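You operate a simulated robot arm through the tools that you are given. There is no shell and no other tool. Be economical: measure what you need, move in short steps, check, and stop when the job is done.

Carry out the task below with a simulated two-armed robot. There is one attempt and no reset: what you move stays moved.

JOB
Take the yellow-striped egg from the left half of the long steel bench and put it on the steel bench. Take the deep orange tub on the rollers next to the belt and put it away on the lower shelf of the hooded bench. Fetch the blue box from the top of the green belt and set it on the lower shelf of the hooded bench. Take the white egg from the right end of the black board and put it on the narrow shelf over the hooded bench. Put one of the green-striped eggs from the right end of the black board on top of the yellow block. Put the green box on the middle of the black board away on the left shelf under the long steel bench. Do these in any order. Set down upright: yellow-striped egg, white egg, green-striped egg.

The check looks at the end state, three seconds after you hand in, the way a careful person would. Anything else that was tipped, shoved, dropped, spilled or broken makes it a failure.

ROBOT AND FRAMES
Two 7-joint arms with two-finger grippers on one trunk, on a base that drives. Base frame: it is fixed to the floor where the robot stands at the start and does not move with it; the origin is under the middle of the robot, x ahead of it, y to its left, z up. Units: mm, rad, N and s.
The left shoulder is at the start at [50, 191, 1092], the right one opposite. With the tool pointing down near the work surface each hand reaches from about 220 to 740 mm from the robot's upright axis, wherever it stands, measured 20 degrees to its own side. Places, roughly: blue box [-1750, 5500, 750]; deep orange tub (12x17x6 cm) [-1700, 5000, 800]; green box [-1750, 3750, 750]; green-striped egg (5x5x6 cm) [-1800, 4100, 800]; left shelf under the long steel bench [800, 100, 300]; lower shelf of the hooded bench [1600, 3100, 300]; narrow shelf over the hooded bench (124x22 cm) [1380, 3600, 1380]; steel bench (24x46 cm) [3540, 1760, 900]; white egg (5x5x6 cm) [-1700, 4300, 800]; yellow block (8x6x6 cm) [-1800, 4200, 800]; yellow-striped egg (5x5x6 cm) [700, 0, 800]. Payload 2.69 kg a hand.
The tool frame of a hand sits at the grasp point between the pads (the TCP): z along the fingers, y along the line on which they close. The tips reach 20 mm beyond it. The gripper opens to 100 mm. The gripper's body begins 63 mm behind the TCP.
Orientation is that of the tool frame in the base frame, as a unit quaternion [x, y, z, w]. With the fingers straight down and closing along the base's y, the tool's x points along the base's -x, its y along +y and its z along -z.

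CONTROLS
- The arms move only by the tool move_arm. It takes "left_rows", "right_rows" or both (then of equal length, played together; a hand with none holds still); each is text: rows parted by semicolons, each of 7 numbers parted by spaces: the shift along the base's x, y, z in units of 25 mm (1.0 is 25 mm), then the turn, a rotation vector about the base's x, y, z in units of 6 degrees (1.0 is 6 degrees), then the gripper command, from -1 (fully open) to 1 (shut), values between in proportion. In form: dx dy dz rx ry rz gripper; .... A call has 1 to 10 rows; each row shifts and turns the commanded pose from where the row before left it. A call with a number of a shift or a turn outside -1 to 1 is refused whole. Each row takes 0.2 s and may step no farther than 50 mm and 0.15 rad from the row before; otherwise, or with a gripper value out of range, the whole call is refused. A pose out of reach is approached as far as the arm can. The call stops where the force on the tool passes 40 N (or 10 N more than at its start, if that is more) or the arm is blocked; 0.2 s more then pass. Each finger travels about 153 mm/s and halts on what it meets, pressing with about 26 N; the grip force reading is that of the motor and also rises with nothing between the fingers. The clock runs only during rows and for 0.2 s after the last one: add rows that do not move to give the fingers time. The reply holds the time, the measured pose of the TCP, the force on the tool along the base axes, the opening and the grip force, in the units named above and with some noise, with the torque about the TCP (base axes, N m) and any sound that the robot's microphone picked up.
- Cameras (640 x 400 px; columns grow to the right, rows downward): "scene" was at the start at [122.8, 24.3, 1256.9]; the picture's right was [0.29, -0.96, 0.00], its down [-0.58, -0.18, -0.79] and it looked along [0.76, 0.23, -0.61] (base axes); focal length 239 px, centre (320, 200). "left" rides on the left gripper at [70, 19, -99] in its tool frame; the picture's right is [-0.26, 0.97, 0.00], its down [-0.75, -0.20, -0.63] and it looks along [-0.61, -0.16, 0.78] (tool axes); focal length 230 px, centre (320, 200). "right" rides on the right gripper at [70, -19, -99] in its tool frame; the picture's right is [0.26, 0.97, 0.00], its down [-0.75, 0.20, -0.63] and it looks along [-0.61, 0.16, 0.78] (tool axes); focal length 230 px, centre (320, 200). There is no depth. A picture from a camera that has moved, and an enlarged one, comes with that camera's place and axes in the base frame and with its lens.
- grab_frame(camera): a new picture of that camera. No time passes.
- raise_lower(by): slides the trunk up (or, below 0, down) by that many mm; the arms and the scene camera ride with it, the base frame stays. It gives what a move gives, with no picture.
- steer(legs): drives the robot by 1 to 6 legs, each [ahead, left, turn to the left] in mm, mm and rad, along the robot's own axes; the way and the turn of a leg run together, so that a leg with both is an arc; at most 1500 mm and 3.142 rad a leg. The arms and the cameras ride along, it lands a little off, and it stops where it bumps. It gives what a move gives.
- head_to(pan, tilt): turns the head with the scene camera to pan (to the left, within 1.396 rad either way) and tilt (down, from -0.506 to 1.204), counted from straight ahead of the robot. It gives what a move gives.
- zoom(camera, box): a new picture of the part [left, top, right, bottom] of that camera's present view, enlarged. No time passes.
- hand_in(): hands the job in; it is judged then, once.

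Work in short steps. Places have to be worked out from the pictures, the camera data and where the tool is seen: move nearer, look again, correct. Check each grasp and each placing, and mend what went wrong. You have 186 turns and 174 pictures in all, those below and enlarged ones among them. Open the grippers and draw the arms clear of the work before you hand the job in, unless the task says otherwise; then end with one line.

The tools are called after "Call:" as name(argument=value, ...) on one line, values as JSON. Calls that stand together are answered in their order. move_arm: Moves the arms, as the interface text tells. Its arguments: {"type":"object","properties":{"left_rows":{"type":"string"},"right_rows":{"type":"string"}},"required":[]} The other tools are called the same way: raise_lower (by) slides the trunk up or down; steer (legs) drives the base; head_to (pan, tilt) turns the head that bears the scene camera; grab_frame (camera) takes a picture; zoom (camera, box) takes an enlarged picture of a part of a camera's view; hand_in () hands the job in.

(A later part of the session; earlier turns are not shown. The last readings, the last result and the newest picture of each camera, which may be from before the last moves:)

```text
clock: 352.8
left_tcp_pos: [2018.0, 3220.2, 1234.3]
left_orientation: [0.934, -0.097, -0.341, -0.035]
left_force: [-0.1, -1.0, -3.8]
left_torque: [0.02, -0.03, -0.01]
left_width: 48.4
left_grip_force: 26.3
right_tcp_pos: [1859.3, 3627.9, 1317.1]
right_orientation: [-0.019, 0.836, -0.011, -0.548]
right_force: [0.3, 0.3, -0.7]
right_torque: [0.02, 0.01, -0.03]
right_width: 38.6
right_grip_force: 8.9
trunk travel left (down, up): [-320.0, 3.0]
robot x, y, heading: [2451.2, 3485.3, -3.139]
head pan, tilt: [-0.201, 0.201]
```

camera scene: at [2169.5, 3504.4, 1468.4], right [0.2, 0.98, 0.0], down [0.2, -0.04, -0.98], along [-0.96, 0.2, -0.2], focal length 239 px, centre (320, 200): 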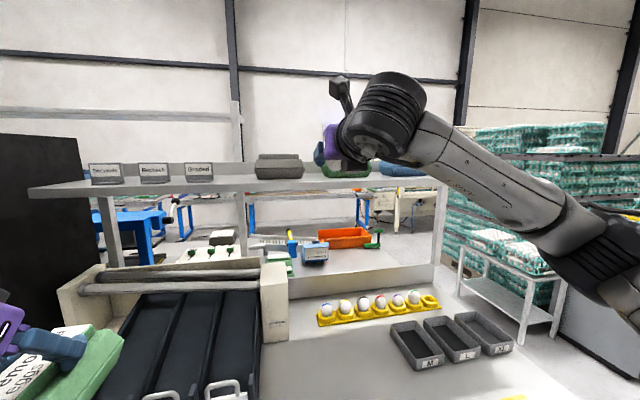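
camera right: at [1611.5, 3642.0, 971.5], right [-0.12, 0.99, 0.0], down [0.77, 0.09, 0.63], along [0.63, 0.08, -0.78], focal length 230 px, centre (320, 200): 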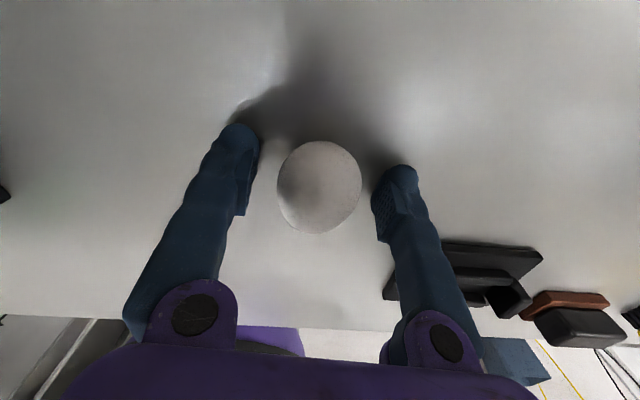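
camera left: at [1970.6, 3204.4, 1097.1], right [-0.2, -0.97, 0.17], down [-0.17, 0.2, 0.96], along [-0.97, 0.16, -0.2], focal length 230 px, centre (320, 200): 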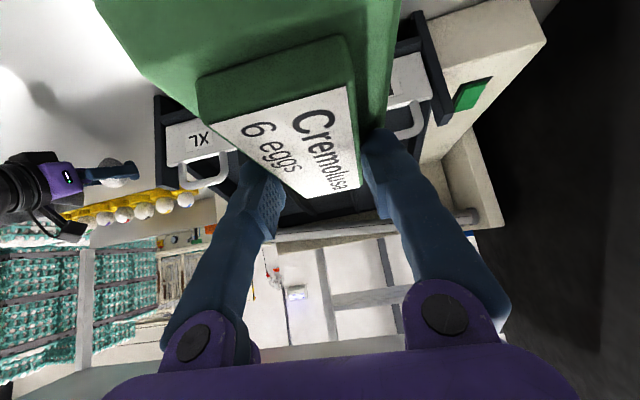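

Roll is level. I add 10.5° of lean and check from the side with the left camera.

Call:
move_arm(right_rows="0 0 0 0 0.9 0 0.4;0 0 0 0 0.85 0 0.4;0 0 0 0 0 0 0.4")

Call:
zoom(camera="left", box=[100, 275, 180, 340])

```text
clock: 353.6
left_tcp_pos: [2018.5, 3221.8, 1235.3]
left_orientation: [0.935, -0.096, -0.341, -0.033]
left_force: [-0.4, -0.5, -4.3]
left_torque: [0.03, 0.01, 0.01]
left_width: 48.4
left_grip_force: 25.8
right_tcp_pos: [1857.2, 3628.0, 1315.9]
right_orientation: [-0.02, 0.782, -0.01, -0.622]
right_force: [0.8, -1.1, 0.1]
right_torque: [0.0, -0.03, 0.02]
right_width: 38.7
right_grip_force: 9.0
trunk travel left (down, up): [-320.0, 3.0]
robot x, y, heading: [2451.7, 3487.2, -3.136]
head pan, tilt: [-0.201, 0.201]
```

```text
6.15 times, centred on (140, 308) of left
camera zoom: at [2129.1, 3179.0, 1267.1], right [-0.39, -0.91, 0.17], down [-0.12, 0.23, 0.96], along [-0.91, 0.36, -0.2], focal length 1416 px, centre (1428, -462)
```

zoom: 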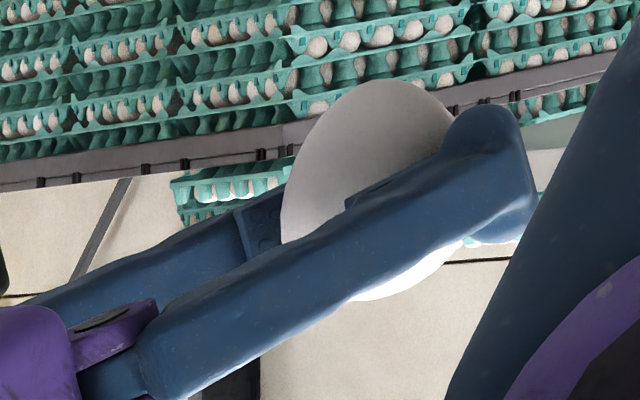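

The egg now looks upright within about 2–3°. I go back to the shelf: raise, drive in, and extend above the gap.

Call:
move_arm(right_rows="0 0 1 0 0 0 0.4;0 0 1 0 0 0 0.4;0 0 1 0 0 0 0.4;0 0 1 0 0 0 0.4;0 0 1 0 0 0 0.4;0 0 0.8 0 0 0 0.4", left_rows="0 0 0 0 0 1 1;0 0 0 0 0 1 1;0 0 0 0 0 0 1;0 0 0 0 0 0 1;0 0 0 0 0 0 1;0 0 0 0 0 0 1")

Call:
steer(legs=[[205, 0, -0.004]])

Call:
move_arm(right_rows="-0.9 0.1 0 0 0 0 0.4;-0.9 0.1 0 0 0 0 0.4;-0.9 0.1 0 0 0 0 0.4;-0.9 0.1 0 0 0 0 0.4;-0.9 0.1 0 0 0 0 0.4;-0.9 0.1 0 0 0 0 0.4;-0.9 0.1 0 0 0 0 0.4;-0.6 0 0 0 0 0 0.4;0 0 0 0 0 0 0.4")

Call:
grab_frame(camera="right")

```text
clock: 355.0
left_tcp_pos: [2018.9, 3221.4, 1235.4]
left_orientation: [0.94, 0.002, -0.342, 0.002]
left_force: [0.0, -0.2, -4.4]
left_torque: [-0.02, -0.02, 0.0]
left_width: 48.2
left_grip_force: 25.6
right_tcp_pos: [1857.9, 3628.3, 1461.1]
right_orientation: [-0.02, 0.783, -0.01, -0.622]
right_force: [-0.3, 0.5, -0.5]
right_torque: [0.01, 0.01, 0.0]
right_width: 38.6
right_grip_force: 8.7
trunk travel left (down, up): [-320.0, 3.0]
robot x, y, heading: [2450.4, 3488.6, -3.14]
head pan, tilt: [-0.201, 0.201]
```

```text
clock: 356.6
left_tcp_pos: [1816.1, 3220.0, 1235.5]
left_orientation: [0.94, 0.003, -0.342, 0.003]
left_force: [0.3, -0.2, -5.4]
left_torque: [0.01, 0.01, -0.04]
left_width: 48.2
left_grip_force: 26.2
right_tcp_pos: [1655.1, 3626.7, 1459.9]
right_orientation: [-0.02, 0.783, -0.01, -0.622]
right_force: [-1.1, 0.1, -1.3]
right_torque: [0.0, 0.0, 0.01]
right_width: 38.5
right_grip_force: 8.5
trunk travel left (down, up): [-320.0, 3.0]
robot x, y, heading: [2250.0, 3488.5, -3.137]
head pan, tilt: [-0.201, 0.201]
```

```text
clock: 358.6
left_tcp_pos: [1816.5, 3220.2, 1236.4]
left_orientation: [0.94, 0.002, -0.342, 0.002]
left_force: [0.3, 0.6, -5.7]
left_torque: [-0.03, 0.0, 0.02]
left_width: 48.4
left_grip_force: 25.7
right_tcp_pos: [1482.4, 3643.2, 1459.3]
right_orientation: [-0.02, 0.783, -0.01, -0.622]
right_force: [-0.4, 0.0, -0.5]
right_torque: [0.02, 0.0, -0.03]
right_width: 38.7
right_grip_force: 9.1
trunk travel left (down, up): [-320.0, 3.0]
robot x, y, heading: [2245.5, 3487.6, -3.14]
head pan, tilt: [-0.201, 0.201]
```

```text
42 pictures are left
camera right: at [1564.3, 3627.5, 1549.8], right [-0.1, 0.96, 0.26], down [0.77, 0.24, -0.59], along [-0.63, 0.14, -0.77], focal length 230 px, centre (320, 200)
```

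right: 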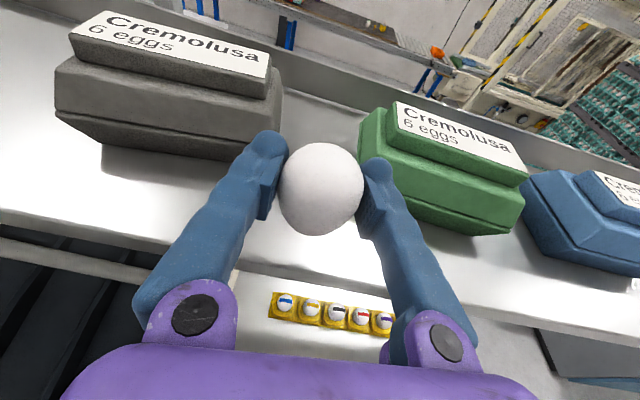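

In position. I lower to just above the shelf and then in 3 mm steps to contact.

Call:
move_arm(right_rows="-0.55 0.1 0 0 0 0 0.4;0 0 -0.7 0 0 0 0.4;0 0 -0.7 0 0 0 0.4;0 0 -0.12 0 0 0 0.4;0 0 0 0 0 0 0.4")

Call:
move_arm(right_rows="0 0 -0.12 0 0 0 0.4;0 0 0 0 0 0 0.4")

Call:
move_arm(right_rows="0 0 -0.12 0 0 0 0.4;0 0 0 0 0 0 0.4")

```text
clock: 359.8
left_tcp_pos: [1815.8, 3219.8, 1235.2]
left_orientation: [0.94, 0.002, -0.343, 0.002]
left_force: [0.6, 0.8, -4.5]
left_torque: [-0.01, 0.0, -0.01]
left_width: 48.4
left_grip_force: 25.5
right_tcp_pos: [1468.3, 3647.9, 1421.6]
right_orientation: [-0.021, 0.782, -0.011, -0.623]
right_force: [-0.3, 1.0, -1.0]
right_torque: [0.01, 0.01, 0.02]
right_width: 38.7
right_grip_force: 9.0
trunk travel left (down, up): [-320.0, 3.0]
robot x, y, heading: [2245.7, 3485.4, -3.139]
head pan, tilt: [-0.201, 0.201]
```

```text
clock: 360.4
left_tcp_pos: [1816.2, 3220.4, 1234.8]
left_orientation: [0.94, 0.003, -0.342, 0.003]
left_force: [-0.1, 0.6, -4.8]
left_torque: [0.0, 0.01, -0.03]
left_width: 48.2
left_grip_force: 25.8
right_tcp_pos: [1466.7, 3646.9, 1417.8]
right_orientation: [-0.02, 0.782, -0.01, -0.622]
right_force: [0.6, 0.6, -0.3]
right_torque: [0.0, -0.02, 0.02]
right_width: 38.7
right_grip_force: 8.8
trunk travel left (down, up): [-320.0, 3.0]
robot x, y, heading: [2247.7, 3485.9, -3.136]
head pan, tilt: [-0.201, 0.201]
```

```text
clock: 361.0
left_tcp_pos: [1817.7, 3219.4, 1235.8]
left_orientation: [0.939, 0.003, -0.343, 0.003]
left_force: [-0.1, -0.5, -4.3]
left_torque: [0.03, 0.01, 0.02]
left_width: 48.3
left_grip_force: 25.1
right_tcp_pos: [1470.7, 3646.2, 1418.4]
right_orientation: [-0.021, 0.781, -0.011, -0.624]
right_force: [-3.4, 0.0, 7.6]
right_torque: [-0.04, 0.1, 0.0]
right_width: 38.4
right_grip_force: 9.2
trunk travel left (down, up): [-320.0, 3.0]
robot x, y, heading: [2250.2, 3485.5, -3.141]
head pan, tilt: [-0.201, 0.201]
```

The contact is directly below (offset about 1 mm). I release very gradually, keeping the fingers close as guards.

Call:
move_arm(right_rows="0 0 0 0 0 0 0.32;0 0 0 0 0 0 0.28;0 0 0 0 0 0 0.25;0 0 0 0 0 0 0.22;0 0 0 0 0 0 0.2;0 0 0 0 0 0 0.18;0 0 0 0 0 0 0.16;0 0 0 0 0 0 0.14;0 0 0 0 0 0 0.12")

Call:
zoom(camera="right", box=[220, 110, 430, 260])

```text
clock: 363.0
left_tcp_pos: [1816.5, 3220.0, 1236.0]
left_orientation: [0.94, 0.003, -0.342, 0.002]
left_force: [0.0, 0.4, -4.4]
left_torque: [0.02, -0.02, -0.01]
left_width: 48.4
left_grip_force: 26.3
right_tcp_pos: [1469.9, 3647.5, 1417.3]
right_orientation: [-0.019, 0.783, -0.009, -0.622]
right_force: [-0.5, -0.1, -0.3]
right_torque: [0.04, -0.01, -0.02]
right_width: 44.1
right_grip_force: 0.1
trunk travel left (down, up): [-320.0, 3.0]
robot x, y, heading: [2247.8, 3483.4, -3.135]
head pan, tilt: [-0.201, 0.201]
```

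```text
2.67 times, centred on (325, 185) of right
camera zoom: at [1551.2, 3631.1, 1507.0], right [-0.1, 0.96, 0.26], down [0.77, 0.24, -0.59], along [-0.63, 0.14, -0.77], focal length 614 px, centre (307, 240)
```

zoom: 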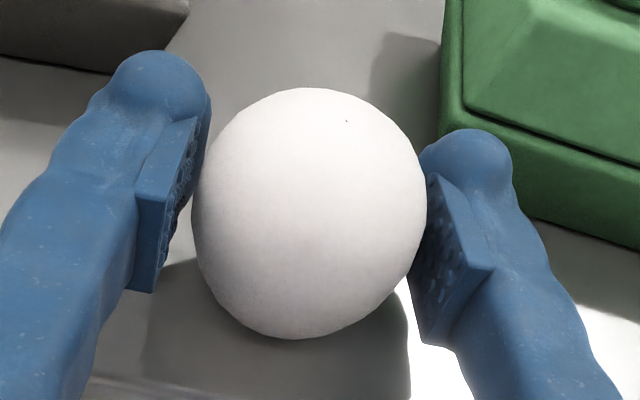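

It appears to stand with no grip force. I open further and check it stays.

Call:
move_arm(right_rows="0 0 0 0 0 0 0.06;0 0 0 0 0 0 0;0 0 0 0 0 0 -0.08;0 0 0 0 0 0 -0.14;0 0 0 0 0 0 -0.2;0 0 0 0 0 0 -0.2;0 0 0 0 0 0 -0.2;0 0 0 0 0 0 -0.2")

Call:
zoom(camera="right", box=[220, 110, 430, 260])

```text
clock: 364.8
left_tcp_pos: [1817.4, 3220.1, 1235.4]
left_orientation: [0.94, 0.002, -0.342, 0.002]
left_force: [0.8, 0.6, -4.4]
left_torque: [0.0, 0.02, -0.02]
left_width: 48.3
left_grip_force: 26.1
right_tcp_pos: [1468.1, 3647.4, 1415.5]
right_orientation: [-0.019, 0.782, -0.009, -0.623]
right_force: [0.9, 0.5, 0.5]
right_torque: [-0.01, 0.01, 0.0]
right_width: 59.9
right_grip_force: 0.0
trunk travel left (down, up): [-320.0, 3.0]
robot x, y, heading: [2250.0, 3487.2, -3.14]
head pan, tilt: [-0.201, 0.201]
```

```text
2.67 times, centred on (325, 185) of right
camera zoom: at [1551.2, 3631.2, 1506.9], right [-0.1, 0.96, 0.26], down [0.77, 0.24, -0.59], along [-0.63, 0.14, -0.77], focal length 614 px, centre (307, 240)
```

zoom: 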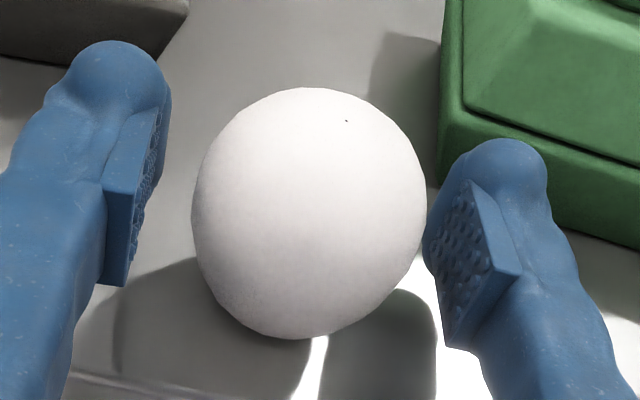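

It stands unchanged. I centre the hand by a few millimetres, open a bit more and draw straight back.

Call:
move_arm(right_rows="0 0.12 0 0 0 0 -0.25;0 0 0 0 0 0 -0.3;0.6 0.02 0 0 0 0 -0.3;0.8 0.03 0.1 0 0 0 -0.3;1 0.04 0.1 0 0 0 -0.3;1 0.04 0.1 0 0 0 -0.3;1 0.04 0 0 0 0 -0.3;1 0 0 0 0 0 -0.3")

Call:
grab_frame(camera="right")

```text
clock: 366.6
left_tcp_pos: [1817.7, 3220.9, 1234.8]
left_orientation: [0.939, 0.002, -0.343, 0.003]
left_force: [0.2, 0.0, -4.2]
left_torque: [-0.01, 0.01, 0.0]
left_width: 48.5
left_grip_force: 26.4
right_tcp_pos: [1604.8, 3653.8, 1422.2]
right_orientation: [-0.02, 0.782, -0.01, -0.622]
right_force: [0.3, 0.5, 0.7]
right_torque: [0.0, 0.02, 0.04]
right_width: 65.0
right_grip_force: 0.1
trunk travel left (down, up): [-320.0, 3.0]
robot x, y, heading: [2251.0, 3484.8, -3.136]
head pan, tilt: [-0.201, 0.201]
```

```text
39 pictures are left
camera right: at [1687.4, 3638.7, 1513.5], right [-0.1, 0.96, 0.26], down [0.77, 0.24, -0.59], along [-0.63, 0.14, -0.77], focal length 230 px, centre (320, 200)
```

right: 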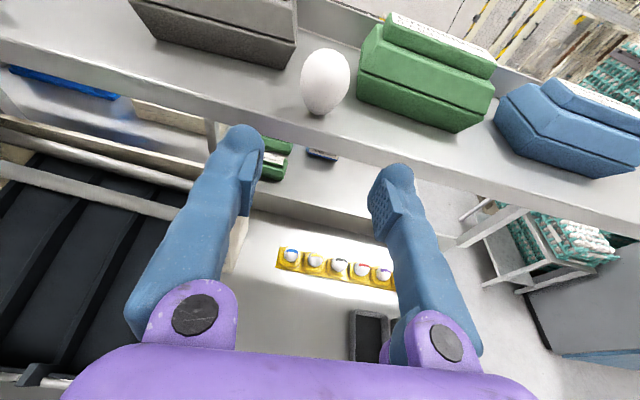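

The white egg stands on the narrow shelf. Now the green box to the long bench: I draw the right hand in, lower the trunk to normal height and drive back through the passage.

Call:
move_arm(right_rows="1 0 0 0 -1 0 -0.3;1 0 0 0 -1 0 -0.3;1 -0.2 0 0 -1 0 -0.3;1 -0.2 0 0 -1 0 -0.3;1 -0.2 0 0 -1 0 -0.3;1 0 0 0 -1 0 -0.3;0 0 0 0 -1 0 -0.3;0 0 0 0 -1 0 -0.3;0 0 0 0 -1 0 -0.3;0 0 0 0 -1 0 -0.3")

Call:
steer(legs=[[-350, 0, 0], [0, -1290, 0]])

Call:
raise_lower(by=-170)

```text
clock: 368.8
left_tcp_pos: [1815.9, 3220.5, 1235.2]
left_orientation: [0.94, 0.002, -0.342, 0.002]
left_force: [0.3, -0.4, -4.6]
left_torque: [0.01, -0.02, -0.01]
left_width: 48.3
left_grip_force: 25.6
right_tcp_pos: [1754.6, 3639.6, 1423.9]
right_orientation: [-0.013, 0.989, -0.019, -0.147]
right_force: [0.9, -0.3, -0.2]
right_torque: [0.04, 0.02, 0.01]
right_width: 65.0
right_grip_force: 0.1
trunk travel left (down, up): [-320.0, 3.0]
robot x, y, heading: [2246.1, 3489.6, -3.143]
head pan, tilt: [-0.201, 0.201]
```

```text
clock: 382.3
left_tcp_pos: [2162.2, 4513.4, 1234.9]
left_orientation: [0.94, 0.003, -0.342, 0.002]
left_force: [0.3, 0.1, -4.1]
left_torque: [-0.02, -0.01, 0.02]
left_width: 48.4
left_grip_force: 25.9
right_tcp_pos: [2098.5, 4931.7, 1423.7]
right_orientation: [-0.012, 0.989, -0.018, -0.148]
right_force: [0.5, 1.3, 0.3]
right_torque: [0.02, 0.03, -0.01]
right_width: 65.1
right_grip_force: 0.0
trunk travel left (down, up): [-320.0, 3.0]
robot x, y, heading: [2590.6, 4782.2, -3.136]
head pan, tilt: [-0.201, 0.201]
```

```text
clock: 384.2
left_tcp_pos: [2162.3, 4513.5, 1065.9]
left_orientation: [0.94, 0.002, -0.342, 0.002]
left_force: [0.7, -0.3, -5.1]
left_torque: [-0.03, 0.03, 0.02]
left_width: 48.4
left_grip_force: 25.5
right_tcp_pos: [2098.5, 4933.0, 1253.8]
right_orientation: [-0.013, 0.989, -0.019, -0.147]
right_force: [-0.9, 0.1, -0.7]
right_torque: [-0.01, -0.03, -0.05]
right_width: 65.1
right_grip_force: 0.0
trunk travel left (down, up): [-150.0, 173.0]
robot x, y, heading: [2593.1, 4781.7, -3.135]
head pan, tilt: [-0.201, 0.201]
```

Through the passage to the aisle, then turn to -y.

Call:
steer(legs=[[1450, 0, 0], [1400, 0, 0], [0, 0, 1.57], [1400, 0, 0]])

```text
clock: 389.1
left_tcp_pos: [1146.8, 4511.3, 1058.1]
left_orientation: [0.943, 0.008, -0.332, 0.009]
left_force: [0.0, -0.6, -3.9]
left_torque: [0.02, -0.02, 0.0]
left_width: 48.2
left_grip_force: 26.2
right_tcp_pos: [1081.5, 4933.6, 1253.5]
right_orientation: [-0.014, 0.988, -0.02, -0.149]
right_force: [-0.3, 0.6, -0.1]
right_torque: [-0.01, -0.01, 0.0]
right_width: 64.9
right_grip_force: 0.2
trunk travel left (down, up): [-150.0, 173.0]
robot x, y, heading: [1572.1, 4775.6, -3.134]
head pan, tilt: [-0.201, 0.201]
stopped in leg 1: the robot was blocked; the commanded pose is now the measured one
```

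Blocked: the carried box or arm met something at the row's end. I look.

Call:
head_to(pan=0.5, tilt=0.45)

Call:
grab_frame(camera="scene")

```text
clock: 390.2
left_tcp_pos: [1147.1, 4511.2, 1059.4]
left_orientation: [0.943, 0.006, -0.332, 0.008]
left_force: [-0.6, -0.6, -3.5]
left_torque: [-0.02, 0.0, 0.01]
left_width: 48.3
left_grip_force: 26.0
right_tcp_pos: [1082.5, 4933.5, 1254.7]
right_orientation: [-0.014, 0.989, -0.021, -0.149]
right_force: [0.5, -0.8, 0.2]
right_torque: [0.0, 0.0, 0.0]
right_width: 65.0
right_grip_force: 0.1
trunk travel left (down, up): [-150.0, 173.0]
robot x, y, heading: [1570.2, 4779.7, -3.131]
head pan, tilt: [0.499, 0.45]
```

```text
38 pictures are left
camera scene: at [1459.1, 4737.2, 1276.3], right [-0.48, 0.87, 0.0], down [0.38, 0.21, -0.9], along [-0.79, -0.44, -0.43], focal length 239 px, centre (320, 200)
```

scene: 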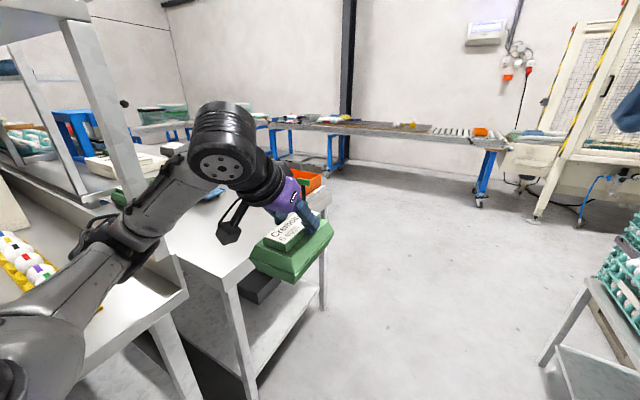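

The left elbow touched the shelf's end post. I back up a little, shift right 100 mm and go on; I'll check the white egg again when I return there.

Call:
steer(legs=[[-60, 0, 0], [0, -110, -0.01], [1450, 0, 0], [400, 0, 0]])

```text
clock: 401.5
left_tcp_pos: [-696.3, 4627.5, 1055.9]
left_orientation: [0.944, 0.002, -0.328, 0.004]
left_force: [-1.0, -0.8, -4.5]
left_torque: [-0.02, 0.03, -0.02]
left_width: 48.4
left_grip_force: 25.8
right_tcp_pos: [-757.2, 5049.9, 1252.6]
right_orientation: [-0.008, 0.989, -0.017, -0.145]
right_force: [-0.9, 0.3, -0.1]
right_torque: [-0.02, -0.01, -0.02]
right_width: 65.1
right_grip_force: 0.1
trunk travel left (down, up): [-150.0, 173.0]
robot x, y, heading: [-258.0, 4898.4, 3.137]
head pan, tilt: [0.499, 0.45]
```

I turn to -y, drive down the aisle to the long bench and turn to face it.

Call:
steer(legs=[[0, 0, 1.575], [1500, 0, 0], [1500, 0, 0], [1500, 0, 0], [0, 0, 1.57]])

Call:
head_to(pan=0.2, tilt=0.6)

Call:
raise_lower(by=-150)

Call:
grab_frame(camera="scene")

```text
clock: 430.6
left_tcp_pos: [-32.5, 615.1, 1055.2]
left_orientation: [0.029, 0.944, -0.007, 0.328]
left_force: [0.2, 0.1, -5.6]
left_torque: [0.02, 0.0, -0.01]
left_width: 48.1
left_grip_force: 26.0
right_tcp_pos: [2.0, 192.5, 1252.0]
right_orientation: [0.989, -0.023, 0.147, -0.013]
right_force: [0.6, 0.5, -0.5]
right_torque: [-0.01, 0.01, -0.04]
right_width: 65.1
right_grip_force: 0.0
trunk travel left (down, up): [-150.0, 173.0]
robot x, y, heading: [-479.9, 375.5, -0.065]
head pan, tilt: [0.499, 0.45]
```

```text
clock: 431.4
left_tcp_pos: [-31.6, 615.5, 1055.0]
left_orientation: [0.028, 0.944, -0.006, 0.329]
left_force: [-0.4, 0.1, -4.4]
left_torque: [0.01, 0.0, 0.0]
left_width: 48.3
left_grip_force: 25.8
right_tcp_pos: [2.9, 191.1, 1252.6]
right_orientation: [0.989, -0.022, 0.147, -0.013]
right_force: [0.1, 0.0, 0.0]
right_torque: [0.01, 0.0, -0.02]
right_width: 65.1
right_grip_force: 0.1
trunk travel left (down, up): [-150.0, 173.0]
robot x, y, heading: [-483.2, 378.4, -0.073]
head pan, tilt: [0.201, 0.6]
```

```text
clock: 433.2
left_tcp_pos: [-31.9, 615.2, 905.5]
left_orientation: [0.029, 0.944, -0.006, 0.329]
left_force: [0.0, -0.2, -4.6]
left_torque: [0.0, -0.01, -0.03]
left_width: 48.1
left_grip_force: 25.8
right_tcp_pos: [2.5, 190.7, 1102.7]
right_orientation: [0.989, -0.022, 0.147, -0.013]
right_force: [-0.3, 0.0, -1.0]
right_torque: [0.01, 0.01, 0.0]
right_width: 65.2
right_grip_force: 0.0
trunk travel left (down, up): [0.0, 323.0]
robot x, y, heading: [-480.4, 377.7, -0.067]
head pan, tilt: [0.201, 0.6]
```

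```text
37 pictures are left
camera scene: at [-353.8, 386.2, 1111.8], right [0.13, -0.99, 0.0], down [-0.56, -0.08, -0.82], along [0.82, 0.11, -0.57], focal length 239 px, centre (320, 200)
```

scene: 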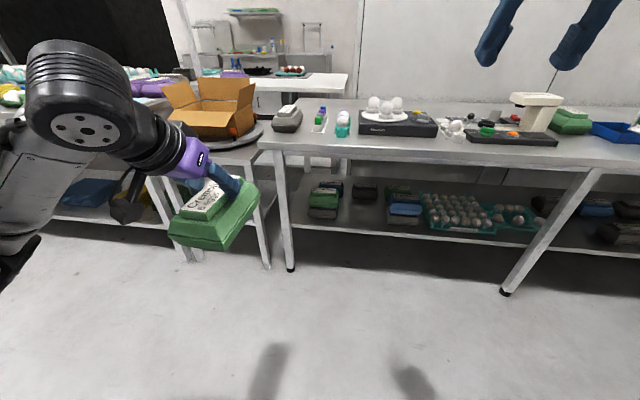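

The left shelf under the bench is visible with stacks on it. I zoom to find a free place.

Call:
zoom(camera="scene", box=[270, 150, 470, 260])

```text
3.20 times, centred on (370, 205) of scene
camera zoom: at [-353.8, 386.2, 1111.8], right [0.13, -0.99, 0.0], down [-0.56, -0.08, -0.82], along [0.82, 0.11, -0.57], focal length 766 px, centre (160, 184)
```

zoom: 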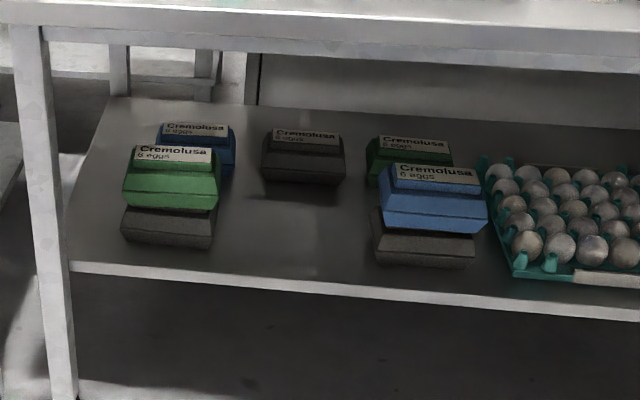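

There is a free area between the stacks, centred near (690, 300) on the shelf. I align the base in front of it.

Call:
steer(legs=[[140, 0, 0.067], [0, -310, 0]])

Call:
move_arm(left_rows="0.5 0 -1 0 0 0 1;0.5 0 -1 0 0 0 1;0.5 0 -1 0 0 0 1;0.5 0 -1 0 0 0 1;0.5 0 -1 0 0 0 1;0.5 0 -1 0 0 0 1;0.5 0 -1 0 0 0 1;0.5 0 -1 0 0 0 1;0.5 0 -1 0 0 0 1;0.5 0 -1 0 0 0 1")

Call:
move_arm(left_rows="0.5 0 -1 0 0 0 1;0.5 0 -1 0 0 0 1;0.5 0 -1 0 0 0 1;0.5 0 -1 0 0 0 1;0.5 0 -1 0 0 0 1;0.5 0 -1 0 0 0 1;0.5 0 -1 0 0 0 1;0.2 0 -1 0 0 0 1;0 0 -1 0 0 0 1")

Call:
grab_frame(camera="scene")

```text
clock: 437.4
left_tcp_pos: [92.5, 327.9, 905.4]
left_orientation: [-0.004, 0.944, 0.006, 0.328]
left_force: [-1.0, -1.4, -5.2]
left_torque: [0.02, 0.0, 0.02]
left_width: 48.2
left_grip_force: 25.8
right_tcp_pos: [153.5, -94.6, 1102.2]
right_orientation: [0.989, 0.009, 0.147, -0.018]
right_force: [-0.9, -0.3, -0.3]
right_torque: [0.02, -0.01, 0.03]
right_width: 64.8
right_grip_force: 0.1
trunk travel left (down, up): [0.0, 323.0]
robot x, y, heading: [-342.9, 56.6, -0.004]
head pan, tilt: [0.201, 0.6]
```

```text
clock: 439.6
left_tcp_pos: [218.8, 328.4, 653.5]
left_orientation: [-0.002, 0.944, 0.005, 0.329]
left_force: [-0.5, -0.4, -5.4]
left_torque: [0.01, 0.0, -0.03]
left_width: 48.1
left_grip_force: 26.0
right_tcp_pos: [154.0, -93.0, 1103.2]
right_orientation: [0.989, 0.009, 0.146, -0.017]
right_force: [0.1, -0.2, -0.8]
right_torque: [-0.04, 0.02, 0.01]
right_width: 65.1
right_grip_force: 0.1
trunk travel left (down, up): [0.0, 323.0]
robot x, y, heading: [-342.0, 61.6, 0.0]
head pan, tilt: [0.201, 0.6]
```

```text
clock: 441.6
left_tcp_pos: [308.8, 327.7, 429.9]
left_orientation: [-0.003, 0.944, 0.005, 0.329]
left_force: [0.4, 0.0, -4.2]
left_torque: [0.01, 0.03, 0.02]
left_width: 48.1
left_grip_force: 26.1
right_tcp_pos: [154.9, -93.9, 1103.3]
right_orientation: [0.989, 0.01, 0.147, -0.017]
right_force: [-0.5, 0.2, -0.3]
right_torque: [0.03, -0.01, 0.02]
right_width: 65.0
right_grip_force: 0.0
trunk travel left (down, up): [0.0, 323.0]
robot x, y, heading: [-344.0, 57.1, -0.004]
head pan, tilt: [0.201, 0.6]
```

```text
35 pictures are left
camera scene: at [-214.2, 77.9, 1111.6], right [0.2, -0.98, 0.0], down [-0.55, -0.11, -0.82], along [0.81, 0.16, -0.57], focal length 239 px, centre (320, 200)
```

scene: 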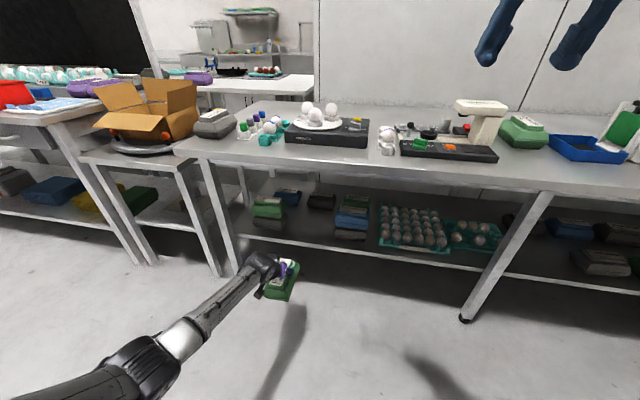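

The box is at shelf-entry height in front of the bench. I drive it in and look.

Call:
steer(legs=[[0, -28, 0.004], [330, 0, 0]])

Call:
grab_frame(camera="left")

Call:
zoom(camera="scene", box=[180, 180, 400, 320])

```text
clock: 444.3
left_tcp_pos: [636.9, 307.1, 430.7]
left_orientation: [-0.007, 0.944, 0.006, 0.329]
left_force: [0.0, -0.1, -4.4]
left_torque: [0.07, 0.0, 0.02]
left_width: 48.2
left_grip_force: 25.9
right_tcp_pos: [486.3, -116.3, 1102.1]
right_orientation: [0.989, 0.013, 0.147, -0.018]
right_force: [0.8, 0.4, -0.3]
right_torque: [-0.03, -0.02, -0.01]
right_width: 64.9
right_grip_force: 0.0
trunk travel left (down, up): [0.0, 323.0]
robot x, y, heading: [-11.4, 36.5, 0.005]
head pan, tilt: [0.201, 0.6]
```

```text
34 pictures are left
camera left: at [519.8, 323.9, 464.9], right [0.19, 0.97, 0.17], down [0.2, -0.2, 0.96], along [0.96, -0.14, -0.23], focal length 230 px, centre (320, 200)
```

left: 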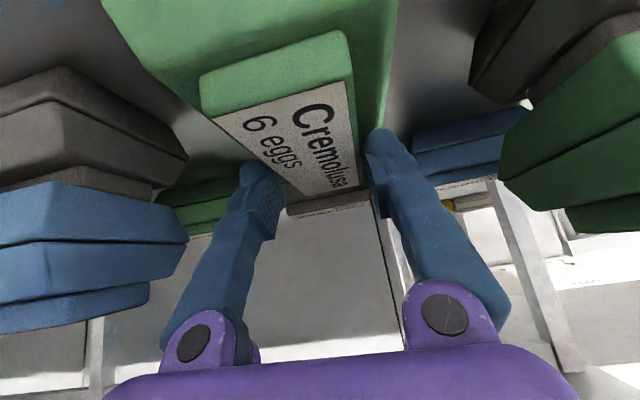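

```text
2.86 times, centred on (290, 250) of scene
camera zoom: at [115.8, 53.2, 1111.6], right [0.21, -0.98, 0.0], down [-0.55, -0.12, -0.82], along [0.81, 0.17, -0.57], focal length 684 px, centre (406, 57)
```

zoom: 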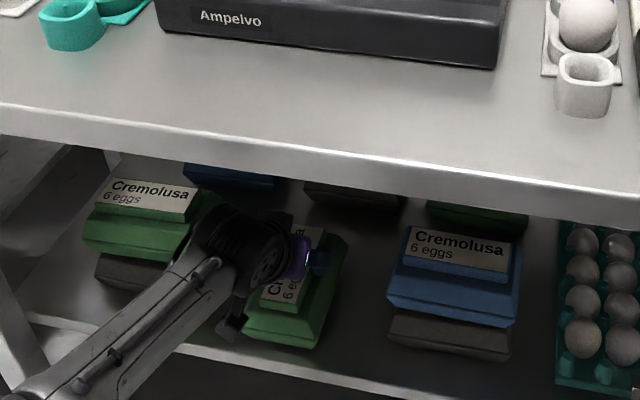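

It fits between the stacks. I drive 40 mm further in and lower the box, watching the force.

Call:
steer(legs=[[42, 0, 0]])

Call:
move_arm(left_rows="0 0 -0.7 0 0 0 1;0 0 -0.4 0 0 0 1;0 0 -0.2 0 0 0 1;0 0 -0.15 0 0 0 1;0 0 -0.15 0 0 0 1;0 0 -0.15 0 0 0 1;0 0 -0.15 0 0 0 1;0 0 -0.15 0 0 0 1;0 0 -0.15 0 0 0 1;0 0 -0.15 0 0 0 1")

```text
clock: 445.2
left_tcp_pos: [678.6, 308.8, 428.9]
left_orientation: [-0.007, 0.945, 0.006, 0.328]
left_force: [1.0, 0.4, -5.2]
left_torque: [0.01, 0.01, 0.01]
left_width: 48.1
left_grip_force: 25.8
right_tcp_pos: [528.0, -114.6, 1103.1]
right_orientation: [0.989, 0.014, 0.146, -0.018]
right_force: [0.6, 0.3, -0.6]
right_torque: [0.03, 0.05, 0.02]
right_width: 65.0
right_grip_force: 0.0
trunk travel left (down, up): [0.0, 323.0]
robot x, y, heading: [32.4, 40.9, 0.012]
head pan, tilt: [0.201, 0.6]
```

```text
clock: 446.1
left_tcp_pos: [686.8, 308.4, 405.4]
left_orientation: [-0.008, 0.941, 0.004, 0.34]
left_force: [2.4, 0.5, 13.1]
left_torque: [-0.19, 0.64, -0.14]
left_width: 48.3
left_grip_force: 26.1
right_tcp_pos: [525.9, -115.8, 1102.2]
right_orientation: [0.989, 0.014, 0.147, -0.019]
right_force: [-0.9, -0.3, 0.5]
right_torque: [0.01, 0.0, 0.0]
right_width: 65.0
right_grip_force: 0.0
trunk travel left (down, up): [0.0, 323.0]
robot x, y, heading: [32.7, 34.6, 0.016]
head pan, tilt: [0.201, 0.6]
stopped in row 4 (left hand): the force on the tool passed its limit at 45 N (the readings are from after the stop); the commanded pose is now the measured one
```

The box touches (shelf at z ≈ 320). I ease and release it.

Call:
move_arm(left_rows="0 0 0.04 0 -0.15 0 1;0 0 0 0 0 0 0.4;0 0 0 0 0 0 0;0 0 0 0 0 0 -0.2;0 0 0 0 0 0 -0.4;0 0 0 0 0 0 -0.4")

Call:
grab_frame(camera="left")

```text
clock: 447.5
left_tcp_pos: [683.2, 306.7, 406.9]
left_orientation: [-0.008, 0.939, 0.005, 0.345]
left_force: [0.6, 3.3, 22.1]
left_torque: [-0.8, -0.07, 0.18]
left_width: 67.6
left_grip_force: 0.0
right_tcp_pos: [524.4, -114.5, 1104.3]
right_orientation: [0.989, 0.015, 0.149, -0.018]
right_force: [0.7, 0.0, -0.5]
right_torque: [0.01, 0.04, 0.01]
right_width: 64.9
right_grip_force: 0.0
trunk travel left (down, up): [0.0, 323.0]
robot x, y, heading: [26.8, 37.9, 0.012]
head pan, tilt: [0.201, 0.6]
```

```text
32 pictures are left
camera left: at [565.5, 324.4, 437.6], right [0.18, 0.97, 0.17], down [0.17, -0.2, 0.97], along [0.97, -0.14, -0.2], focal length 230 px, centre (320, 200)
```

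left: 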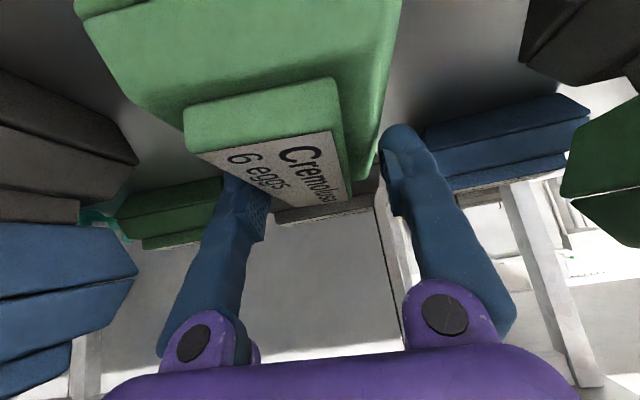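

One fingertip presses on the lid shoulder. I raise the hand straight up off it, then back out along the finger axis.

Call:
move_arm(left_rows="0 0 0.3 0 0 0 -0.45;0 0 0.5 0 0 0 -0.5;-0.3 0 0.5 0 0 0 -0.5;-0.6 0 0.6 0 0 0 -0.5;-0.8 0 0.4 0 0 0 -0.5;-1 0 0.2 0 0 0 -0.5;-1 0 0 0 0 0 -0.5")

Call:
grab_frame(camera="left")

```text
clock: 449.1
left_tcp_pos: [589.7, 309.2, 464.7]
left_orientation: [-0.008, 0.939, 0.005, 0.343]
left_force: [-0.3, 0.7, -0.1]
left_torque: [0.01, 0.0, 0.01]
left_width: 75.0
left_grip_force: 0.0
right_tcp_pos: [526.4, -115.9, 1103.1]
right_orientation: [0.989, 0.015, 0.147, -0.018]
right_force: [0.8, 0.0, 0.0]
right_torque: [-0.01, 0.01, -0.02]
right_width: 65.0
right_grip_force: 0.1
trunk travel left (down, up): [0.0, 323.0]
robot x, y, heading: [28.9, 35.5, 0.007]
head pan, tilt: [0.201, 0.6]
```

```text
31 pictures are left
camera left: at [471.4, 325.1, 496.4], right [0.18, 0.97, 0.17], down [0.17, -0.2, 0.96], along [0.97, -0.14, -0.2], focal length 230 px, centre (320, 200)
```

left: 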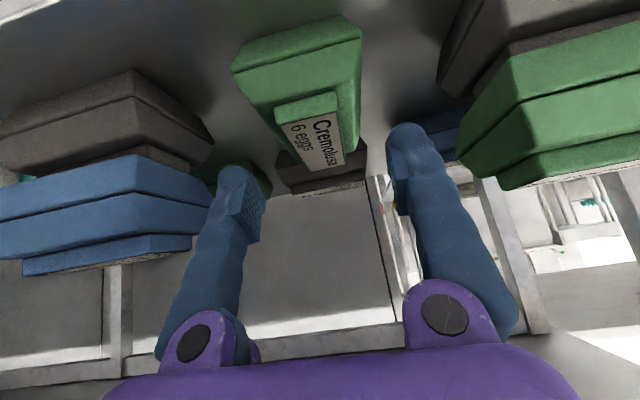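

The green box sits on the left shelf and the stacks are untouched. I back out, raise trunk and arm.

Call:
steer(legs=[[-350, 0, 0]])

Call:
raise_lower(by=150)

Call:
move_arm(left_rows="-0.5 0 1 0 0 0 -0.6;-0.5 0 1 0 0 0 -0.6;-0.5 0 1 0 0 0 -0.6;-0.5 0 1 0 0 0 -0.6;-0.5 0 1 0 0 0 -0.6;-0.5 0 1 0 0 0 -0.6;0 0 1 0 0 0 -0.6;0 0 1 0 0 0 -0.6;0 0 1 0 0 0 -0.6;0 0 1 0 0 0 -0.6")

Call:
steer(legs=[[0, 0, 1.57], [1500, 0, 0], [1500, 0, 0], [1500, 0, 0], [500, 0, 0], [0, 0, 1.55]])

```text
clock: 451.4
left_tcp_pos: [238.7, 306.9, 463.9]
left_orientation: [-0.009, 0.939, 0.005, 0.342]
left_force: [0.6, -1.1, 1.0]
left_torque: [-0.02, 0.0, 0.03]
left_width: 74.8
left_grip_force: 0.0
right_tcp_pos: [176.7, -116.8, 1102.0]
right_orientation: [0.989, 0.016, 0.147, -0.019]
right_force: [-0.1, -0.2, -0.6]
right_torque: [0.03, -0.04, 0.02]
right_width: 65.2
right_grip_force: 0.0
trunk travel left (down, up): [0.0, 323.0]
robot x, y, heading: [-320.7, 34.7, 0.011]
head pan, tilt: [0.201, 0.6]
```

```text
clock: 453.2
left_tcp_pos: [237.3, 306.3, 614.0]
left_orientation: [-0.009, 0.939, 0.006, 0.343]
left_force: [0.3, 1.3, -0.3]
left_torque: [-0.02, 0.03, -0.02]
left_width: 74.9
left_grip_force: 0.0
right_tcp_pos: [176.2, -116.9, 1251.7]
right_orientation: [0.989, 0.016, 0.147, -0.018]
right_force: [0.2, 0.3, -1.1]
right_torque: [0.0, 0.03, 0.02]
right_width: 65.0
right_grip_force: 0.0
trunk travel left (down, up): [-150.0, 173.0]
robot x, y, heading: [-319.8, 32.4, 0.015]
head pan, tilt: [0.201, 0.6]
```

```text
clock: 455.4
left_tcp_pos: [163.1, 306.9, 864.7]
left_orientation: [-0.009, 0.939, 0.005, 0.343]
left_force: [-0.1, 0.2, 0.1]
left_torque: [-0.03, -0.02, 0.0]
left_width: 79.8
left_grip_force: 0.0
right_tcp_pos: [176.5, -115.9, 1251.8]
right_orientation: [0.989, 0.016, 0.147, -0.018]
right_force: [-0.5, 0.0, 0.0]
right_torque: [0.01, -0.01, 0.03]
right_width: 65.3
right_grip_force: 0.1
trunk travel left (down, up): [-150.0, 173.0]
robot x, y, heading: [-321.1, 36.2, 0.012]
head pan, tilt: [0.201, 0.6]
```

```text
clock: 487.2
left_tcp_pos: [-672.6, 4833.9, 863.0]
left_orientation: [0.939, -0.028, -0.343, -0.008]
left_force: [-0.2, -0.2, -0.5]
left_torque: [0.0, -0.02, -0.04]
left_width: 80.1
left_grip_force: 0.0
right_tcp_pos: [-651.9, 5257.8, 1252.4]
right_orientation: [0.023, 0.989, -0.012, -0.147]
right_force: [0.5, 0.1, -0.3]
right_torque: [0.0, 0.02, 0.01]
right_width: 65.0
right_grip_force: 0.0
trunk travel left (down, up): [-150.0, 173.0]
robot x, y, heading: [-171.3, 5070.5, 3.073]
head pan, tilt: [0.201, 0.6]
```

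I approach the rollers and green belt: to about (-1080, 5200), facing -x, and look.

Call:
steer(legs=[[0, 0, 0.068], [900, -130, 0]])

Call:
head_to(pan=-0.1, tilt=0.6)

Call:
grab_frame(camera="scene")

Call:
grab_frame(camera="right")

```text
clock: 492.3
left_tcp_pos: [-1540.5, 4941.6, 863.1]
left_orientation: [0.939, -0.001, -0.344, 0.002]
left_force: [-0.4, 0.9, -0.5]
left_torque: [0.04, -0.01, 0.0]
left_width: 79.9
left_grip_force: 0.1
right_tcp_pos: [-1544.1, 5363.9, 1252.6]
right_orientation: [-0.005, 0.989, -0.017, -0.147]
right_force: [-0.7, 0.7, -0.6]
right_torque: [0.0, -0.03, -0.04]
right_width: 65.1
right_grip_force: 0.1
trunk travel left (down, up): [-150.0, 173.0]
robot x, y, heading: [-1052.5, 5204.2, 3.132]
head pan, tilt: [0.201, 0.6]
```

```text
clock: 493.1
left_tcp_pos: [-1540.8, 4941.2, 863.4]
left_orientation: [0.939, -0.001, -0.343, 0.003]
left_force: [-0.3, 1.0, 1.0]
left_torque: [0.0, 0.02, -0.01]
left_width: 80.0
left_grip_force: 0.1
right_tcp_pos: [-1544.1, 5364.7, 1252.4]
right_orientation: [-0.006, 0.989, -0.017, -0.146]
right_force: [0.8, -0.1, -0.2]
right_torque: [-0.04, 0.0, -0.02]
right_width: 65.0
right_grip_force: 0.0
trunk travel left (down, up): [-150.0, 173.0]
robot x, y, heading: [-1051.3, 5204.7, 3.13]
head pan, tilt: [-0.099, 0.6]
```

```text
30 pictures are left
camera scene: at [-1179.4, 5213.6, 1261.7], right [0.11, 0.99, 0.0], down [0.56, -0.06, -0.83], along [-0.82, 0.09, -0.56], focal length 239 px, centre (320, 200)
```

scene: 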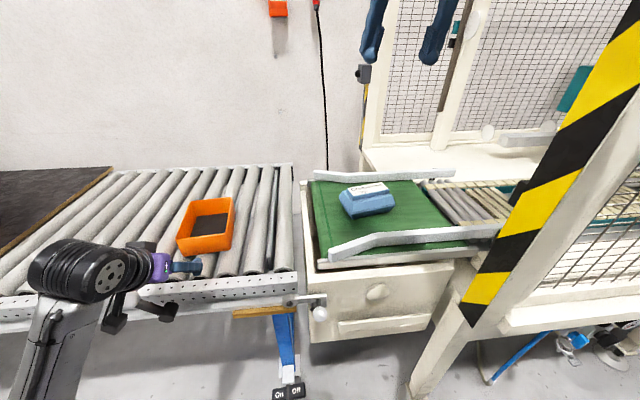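

```text
29 pictures are left
camera right: at [-1582.1, 5349.2, 1368.1], right [-0.26, 0.96, 0.04], down [0.9, 0.23, 0.38], along [0.35, 0.14, -0.92], focal length 230 px, centre (320, 200)
```

right: 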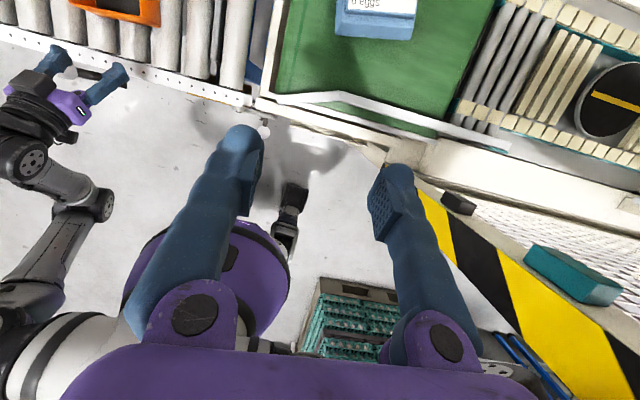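

The tub stands at about (-1728, 4951), long side toward me. I bring the left hand above its right wall for a close look.

Call:
move_arm(left_rows="-0.3 0.4 0.8 0 0 0 0;-0.7 0.4 0.8 0 0 0 0;-0.9 0.4 0.2 0 0 0 0;-0.9 0.4 0 0 0 0 0;-0.9 0.4 0 0 0 0 0;-0.9 0.4 0 0 0 0 0;-0.9 0.4 0 0 0 0 0;-0.7 0 0 0 0 0 0")

Call:
grab_frame(camera="left")

Call:
zoom(camera="scene", box=[140, 160, 300, 280])

```text
clock: 494.9
left_tcp_pos: [-1696.6, 5010.5, 908.8]
left_orientation: [0.939, -0.002, -0.343, 0.001]
left_force: [-0.5, -0.7, 0.7]
left_torque: [-0.04, 0.02, -0.02]
left_width: 50.2
left_grip_force: 0.0
right_tcp_pos: [-1544.2, 5365.7, 1251.5]
right_orientation: [-0.004, 0.989, -0.017, -0.147]
right_force: [-0.1, -0.4, -0.1]
right_torque: [0.01, 0.0, -0.01]
right_width: 65.0
right_grip_force: 0.1
trunk travel left (down, up): [-150.0, 173.0]
robot x, y, heading: [-1051.6, 5204.2, 3.136]
head pan, tilt: [-0.099, 0.6]
```

```text
28 pictures are left
camera left: at [-1579.6, 4993.0, 940.6], right [-0.2, -0.97, 0.17], down [-0.17, 0.2, 0.96], along [-0.97, 0.16, -0.2], focal length 230 px, centre (320, 200)
```

left: 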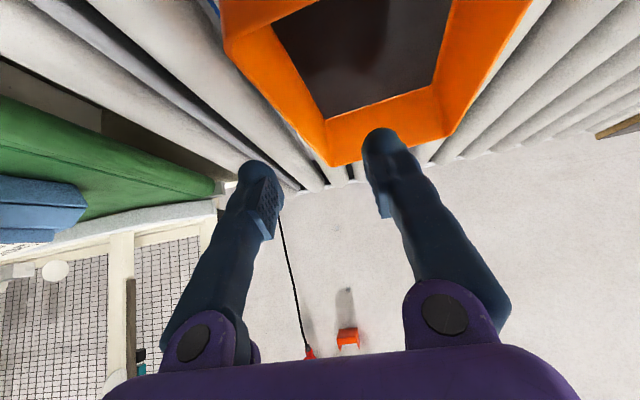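

```text
3.33 times, centred on (220, 220) of scene
camera zoom: at [-1179.5, 5213.6, 1261.7], right [0.11, 0.99, 0.0], down [0.56, -0.06, -0.82], along [-0.82, 0.09, -0.57], focal length 798 px, centre (653, 133)
```

zoom: 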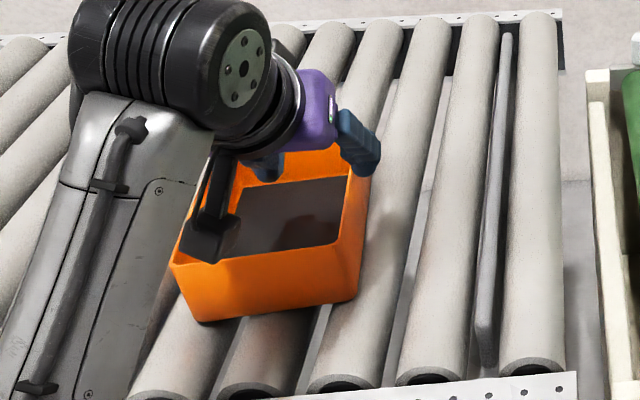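

The right wall runs from (-1660, 5038) to (-1848, 5018), rim at z ≈ 845. I yaw 6°, centre over the wall and descend with one finger inside.

Call:
move_arm(left_rows="-0.7 0.2 0 0 0 1 0;-0.7 0.2 0 0 0 0 0;-0.7 0.18 0 0 0 0 0;0 0 -0.9 0 0 0 0;0 0 -0.9 0 0 0 0;0 0 0 0 0 0 0")

Call:
zoom(camera="scene", box=[140, 160, 300, 280])

Call:
grab_frame(camera="left")

```text
clock: 496.3
left_tcp_pos: [-1748.5, 5025.0, 862.9]
left_orientation: [0.938, 0.049, -0.342, 0.021]
left_force: [0.0, 0.2, 0.3]
left_torque: [-0.03, -0.02, 0.03]
left_width: 50.3
left_grip_force: 0.0
right_tcp_pos: [-1544.9, 5363.3, 1252.5]
right_orientation: [-0.005, 0.989, -0.016, -0.147]
right_force: [0.0, -0.3, 0.6]
right_torque: [-0.02, -0.02, 0.04]
right_width: 64.9
right_grip_force: 0.1
trunk travel left (down, up): [-150.0, 173.0]
robot x, y, heading: [-1051.5, 5208.7, 3.129]
head pan, tilt: [-0.099, 0.6]
```

```text
3.33 times, centred on (220, 220) of scene
camera zoom: at [-1179.3, 5213.6, 1261.7], right [0.11, 0.99, 0.0], down [0.56, -0.06, -0.83], along [-0.82, 0.09, -0.56], focal length 798 px, centre (653, 133)
```

zoom: 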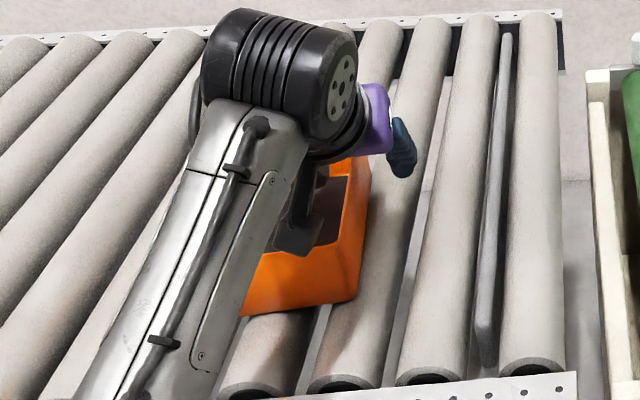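

```text
25 pictures are left
camera left: at [-1630.7, 5019.1, 895.4], right [-0.1, -0.98, 0.17], down [-0.19, 0.19, 0.96], along [-0.98, 0.06, -0.2], focal length 230 px, centre (320, 200)
```

left: 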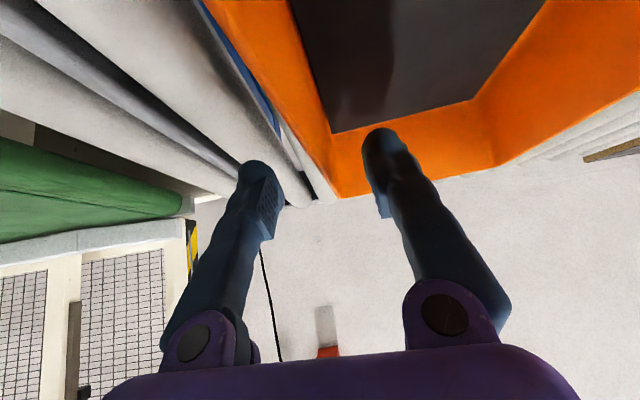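

The wall is between the fingers. I descend 27 mm and close.

Call:
move_arm(left_rows="0 0 -0.6 0 0 0 0;0 0 -0.5 0 0 0 0;0 0 0 0 0 0 0.6;0 0 0 0 0 0 1;0 0 0 0 0 0 1;0 0 0 0 0 0 1")

Call:
move_arm(left_rows="0 0 0.3 0 0 0 1;0 0 0.5 0 0 0 1;0 0 0.8 0 0 0 1;0 0 0.8 0 0 0 1;0 0 0.8 0 0 0 1")

Call:
zoom(camera="scene", box=[140, 120, 300, 260])

```text
clock: 497.7
left_tcp_pos: [-1748.8, 5024.0, 836.2]
left_orientation: [0.938, 0.048, -0.342, 0.02]
left_force: [0.7, -0.1, 0.4]
left_torque: [0.03, 0.1, 0.0]
left_width: 6.1
left_grip_force: 26.4
right_tcp_pos: [-1545.5, 5364.9, 1252.3]
right_orientation: [-0.005, 0.989, -0.016, -0.147]
right_force: [-0.4, -0.8, 0.1]
right_torque: [0.01, 0.03, -0.03]
right_width: 64.9
right_grip_force: 0.0
trunk travel left (down, up): [-150.0, 173.0]
robot x, y, heading: [-1053.2, 5205.3, 3.134]
head pan, tilt: [-0.099, 0.6]
```

```text
clock: 498.9
left_tcp_pos: [-1748.4, 5026.3, 918.7]
left_orientation: [0.938, 0.047, -0.343, 0.019]
left_force: [-0.5, 0.3, -1.5]
left_torque: [0.07, 0.07, -0.01]
left_width: 6.0
left_grip_force: 26.1
right_tcp_pos: [-1544.6, 5364.3, 1251.9]
right_orientation: [-0.005, 0.989, -0.016, -0.147]
right_force: [0.2, -0.2, 0.4]
right_torque: [-0.01, 0.03, -0.03]
right_width: 64.8
right_grip_force: 0.0
trunk travel left (down, up): [-150.0, 173.0]
robot x, y, heading: [-1051.8, 5205.7, 3.13]
head pan, tilt: [-0.099, 0.6]
```

```text
2.86 times, centred on (220, 190) of scene
camera zoom: at [-1179.4, 5213.7, 1261.7], right [0.11, 0.99, 0.0], down [0.56, -0.06, -0.83], along [-0.82, 0.09, -0.56], focal length 684 px, centre (606, 229)
```

zoom: 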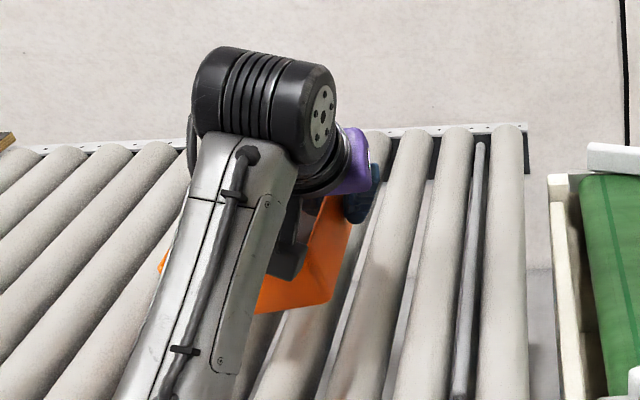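

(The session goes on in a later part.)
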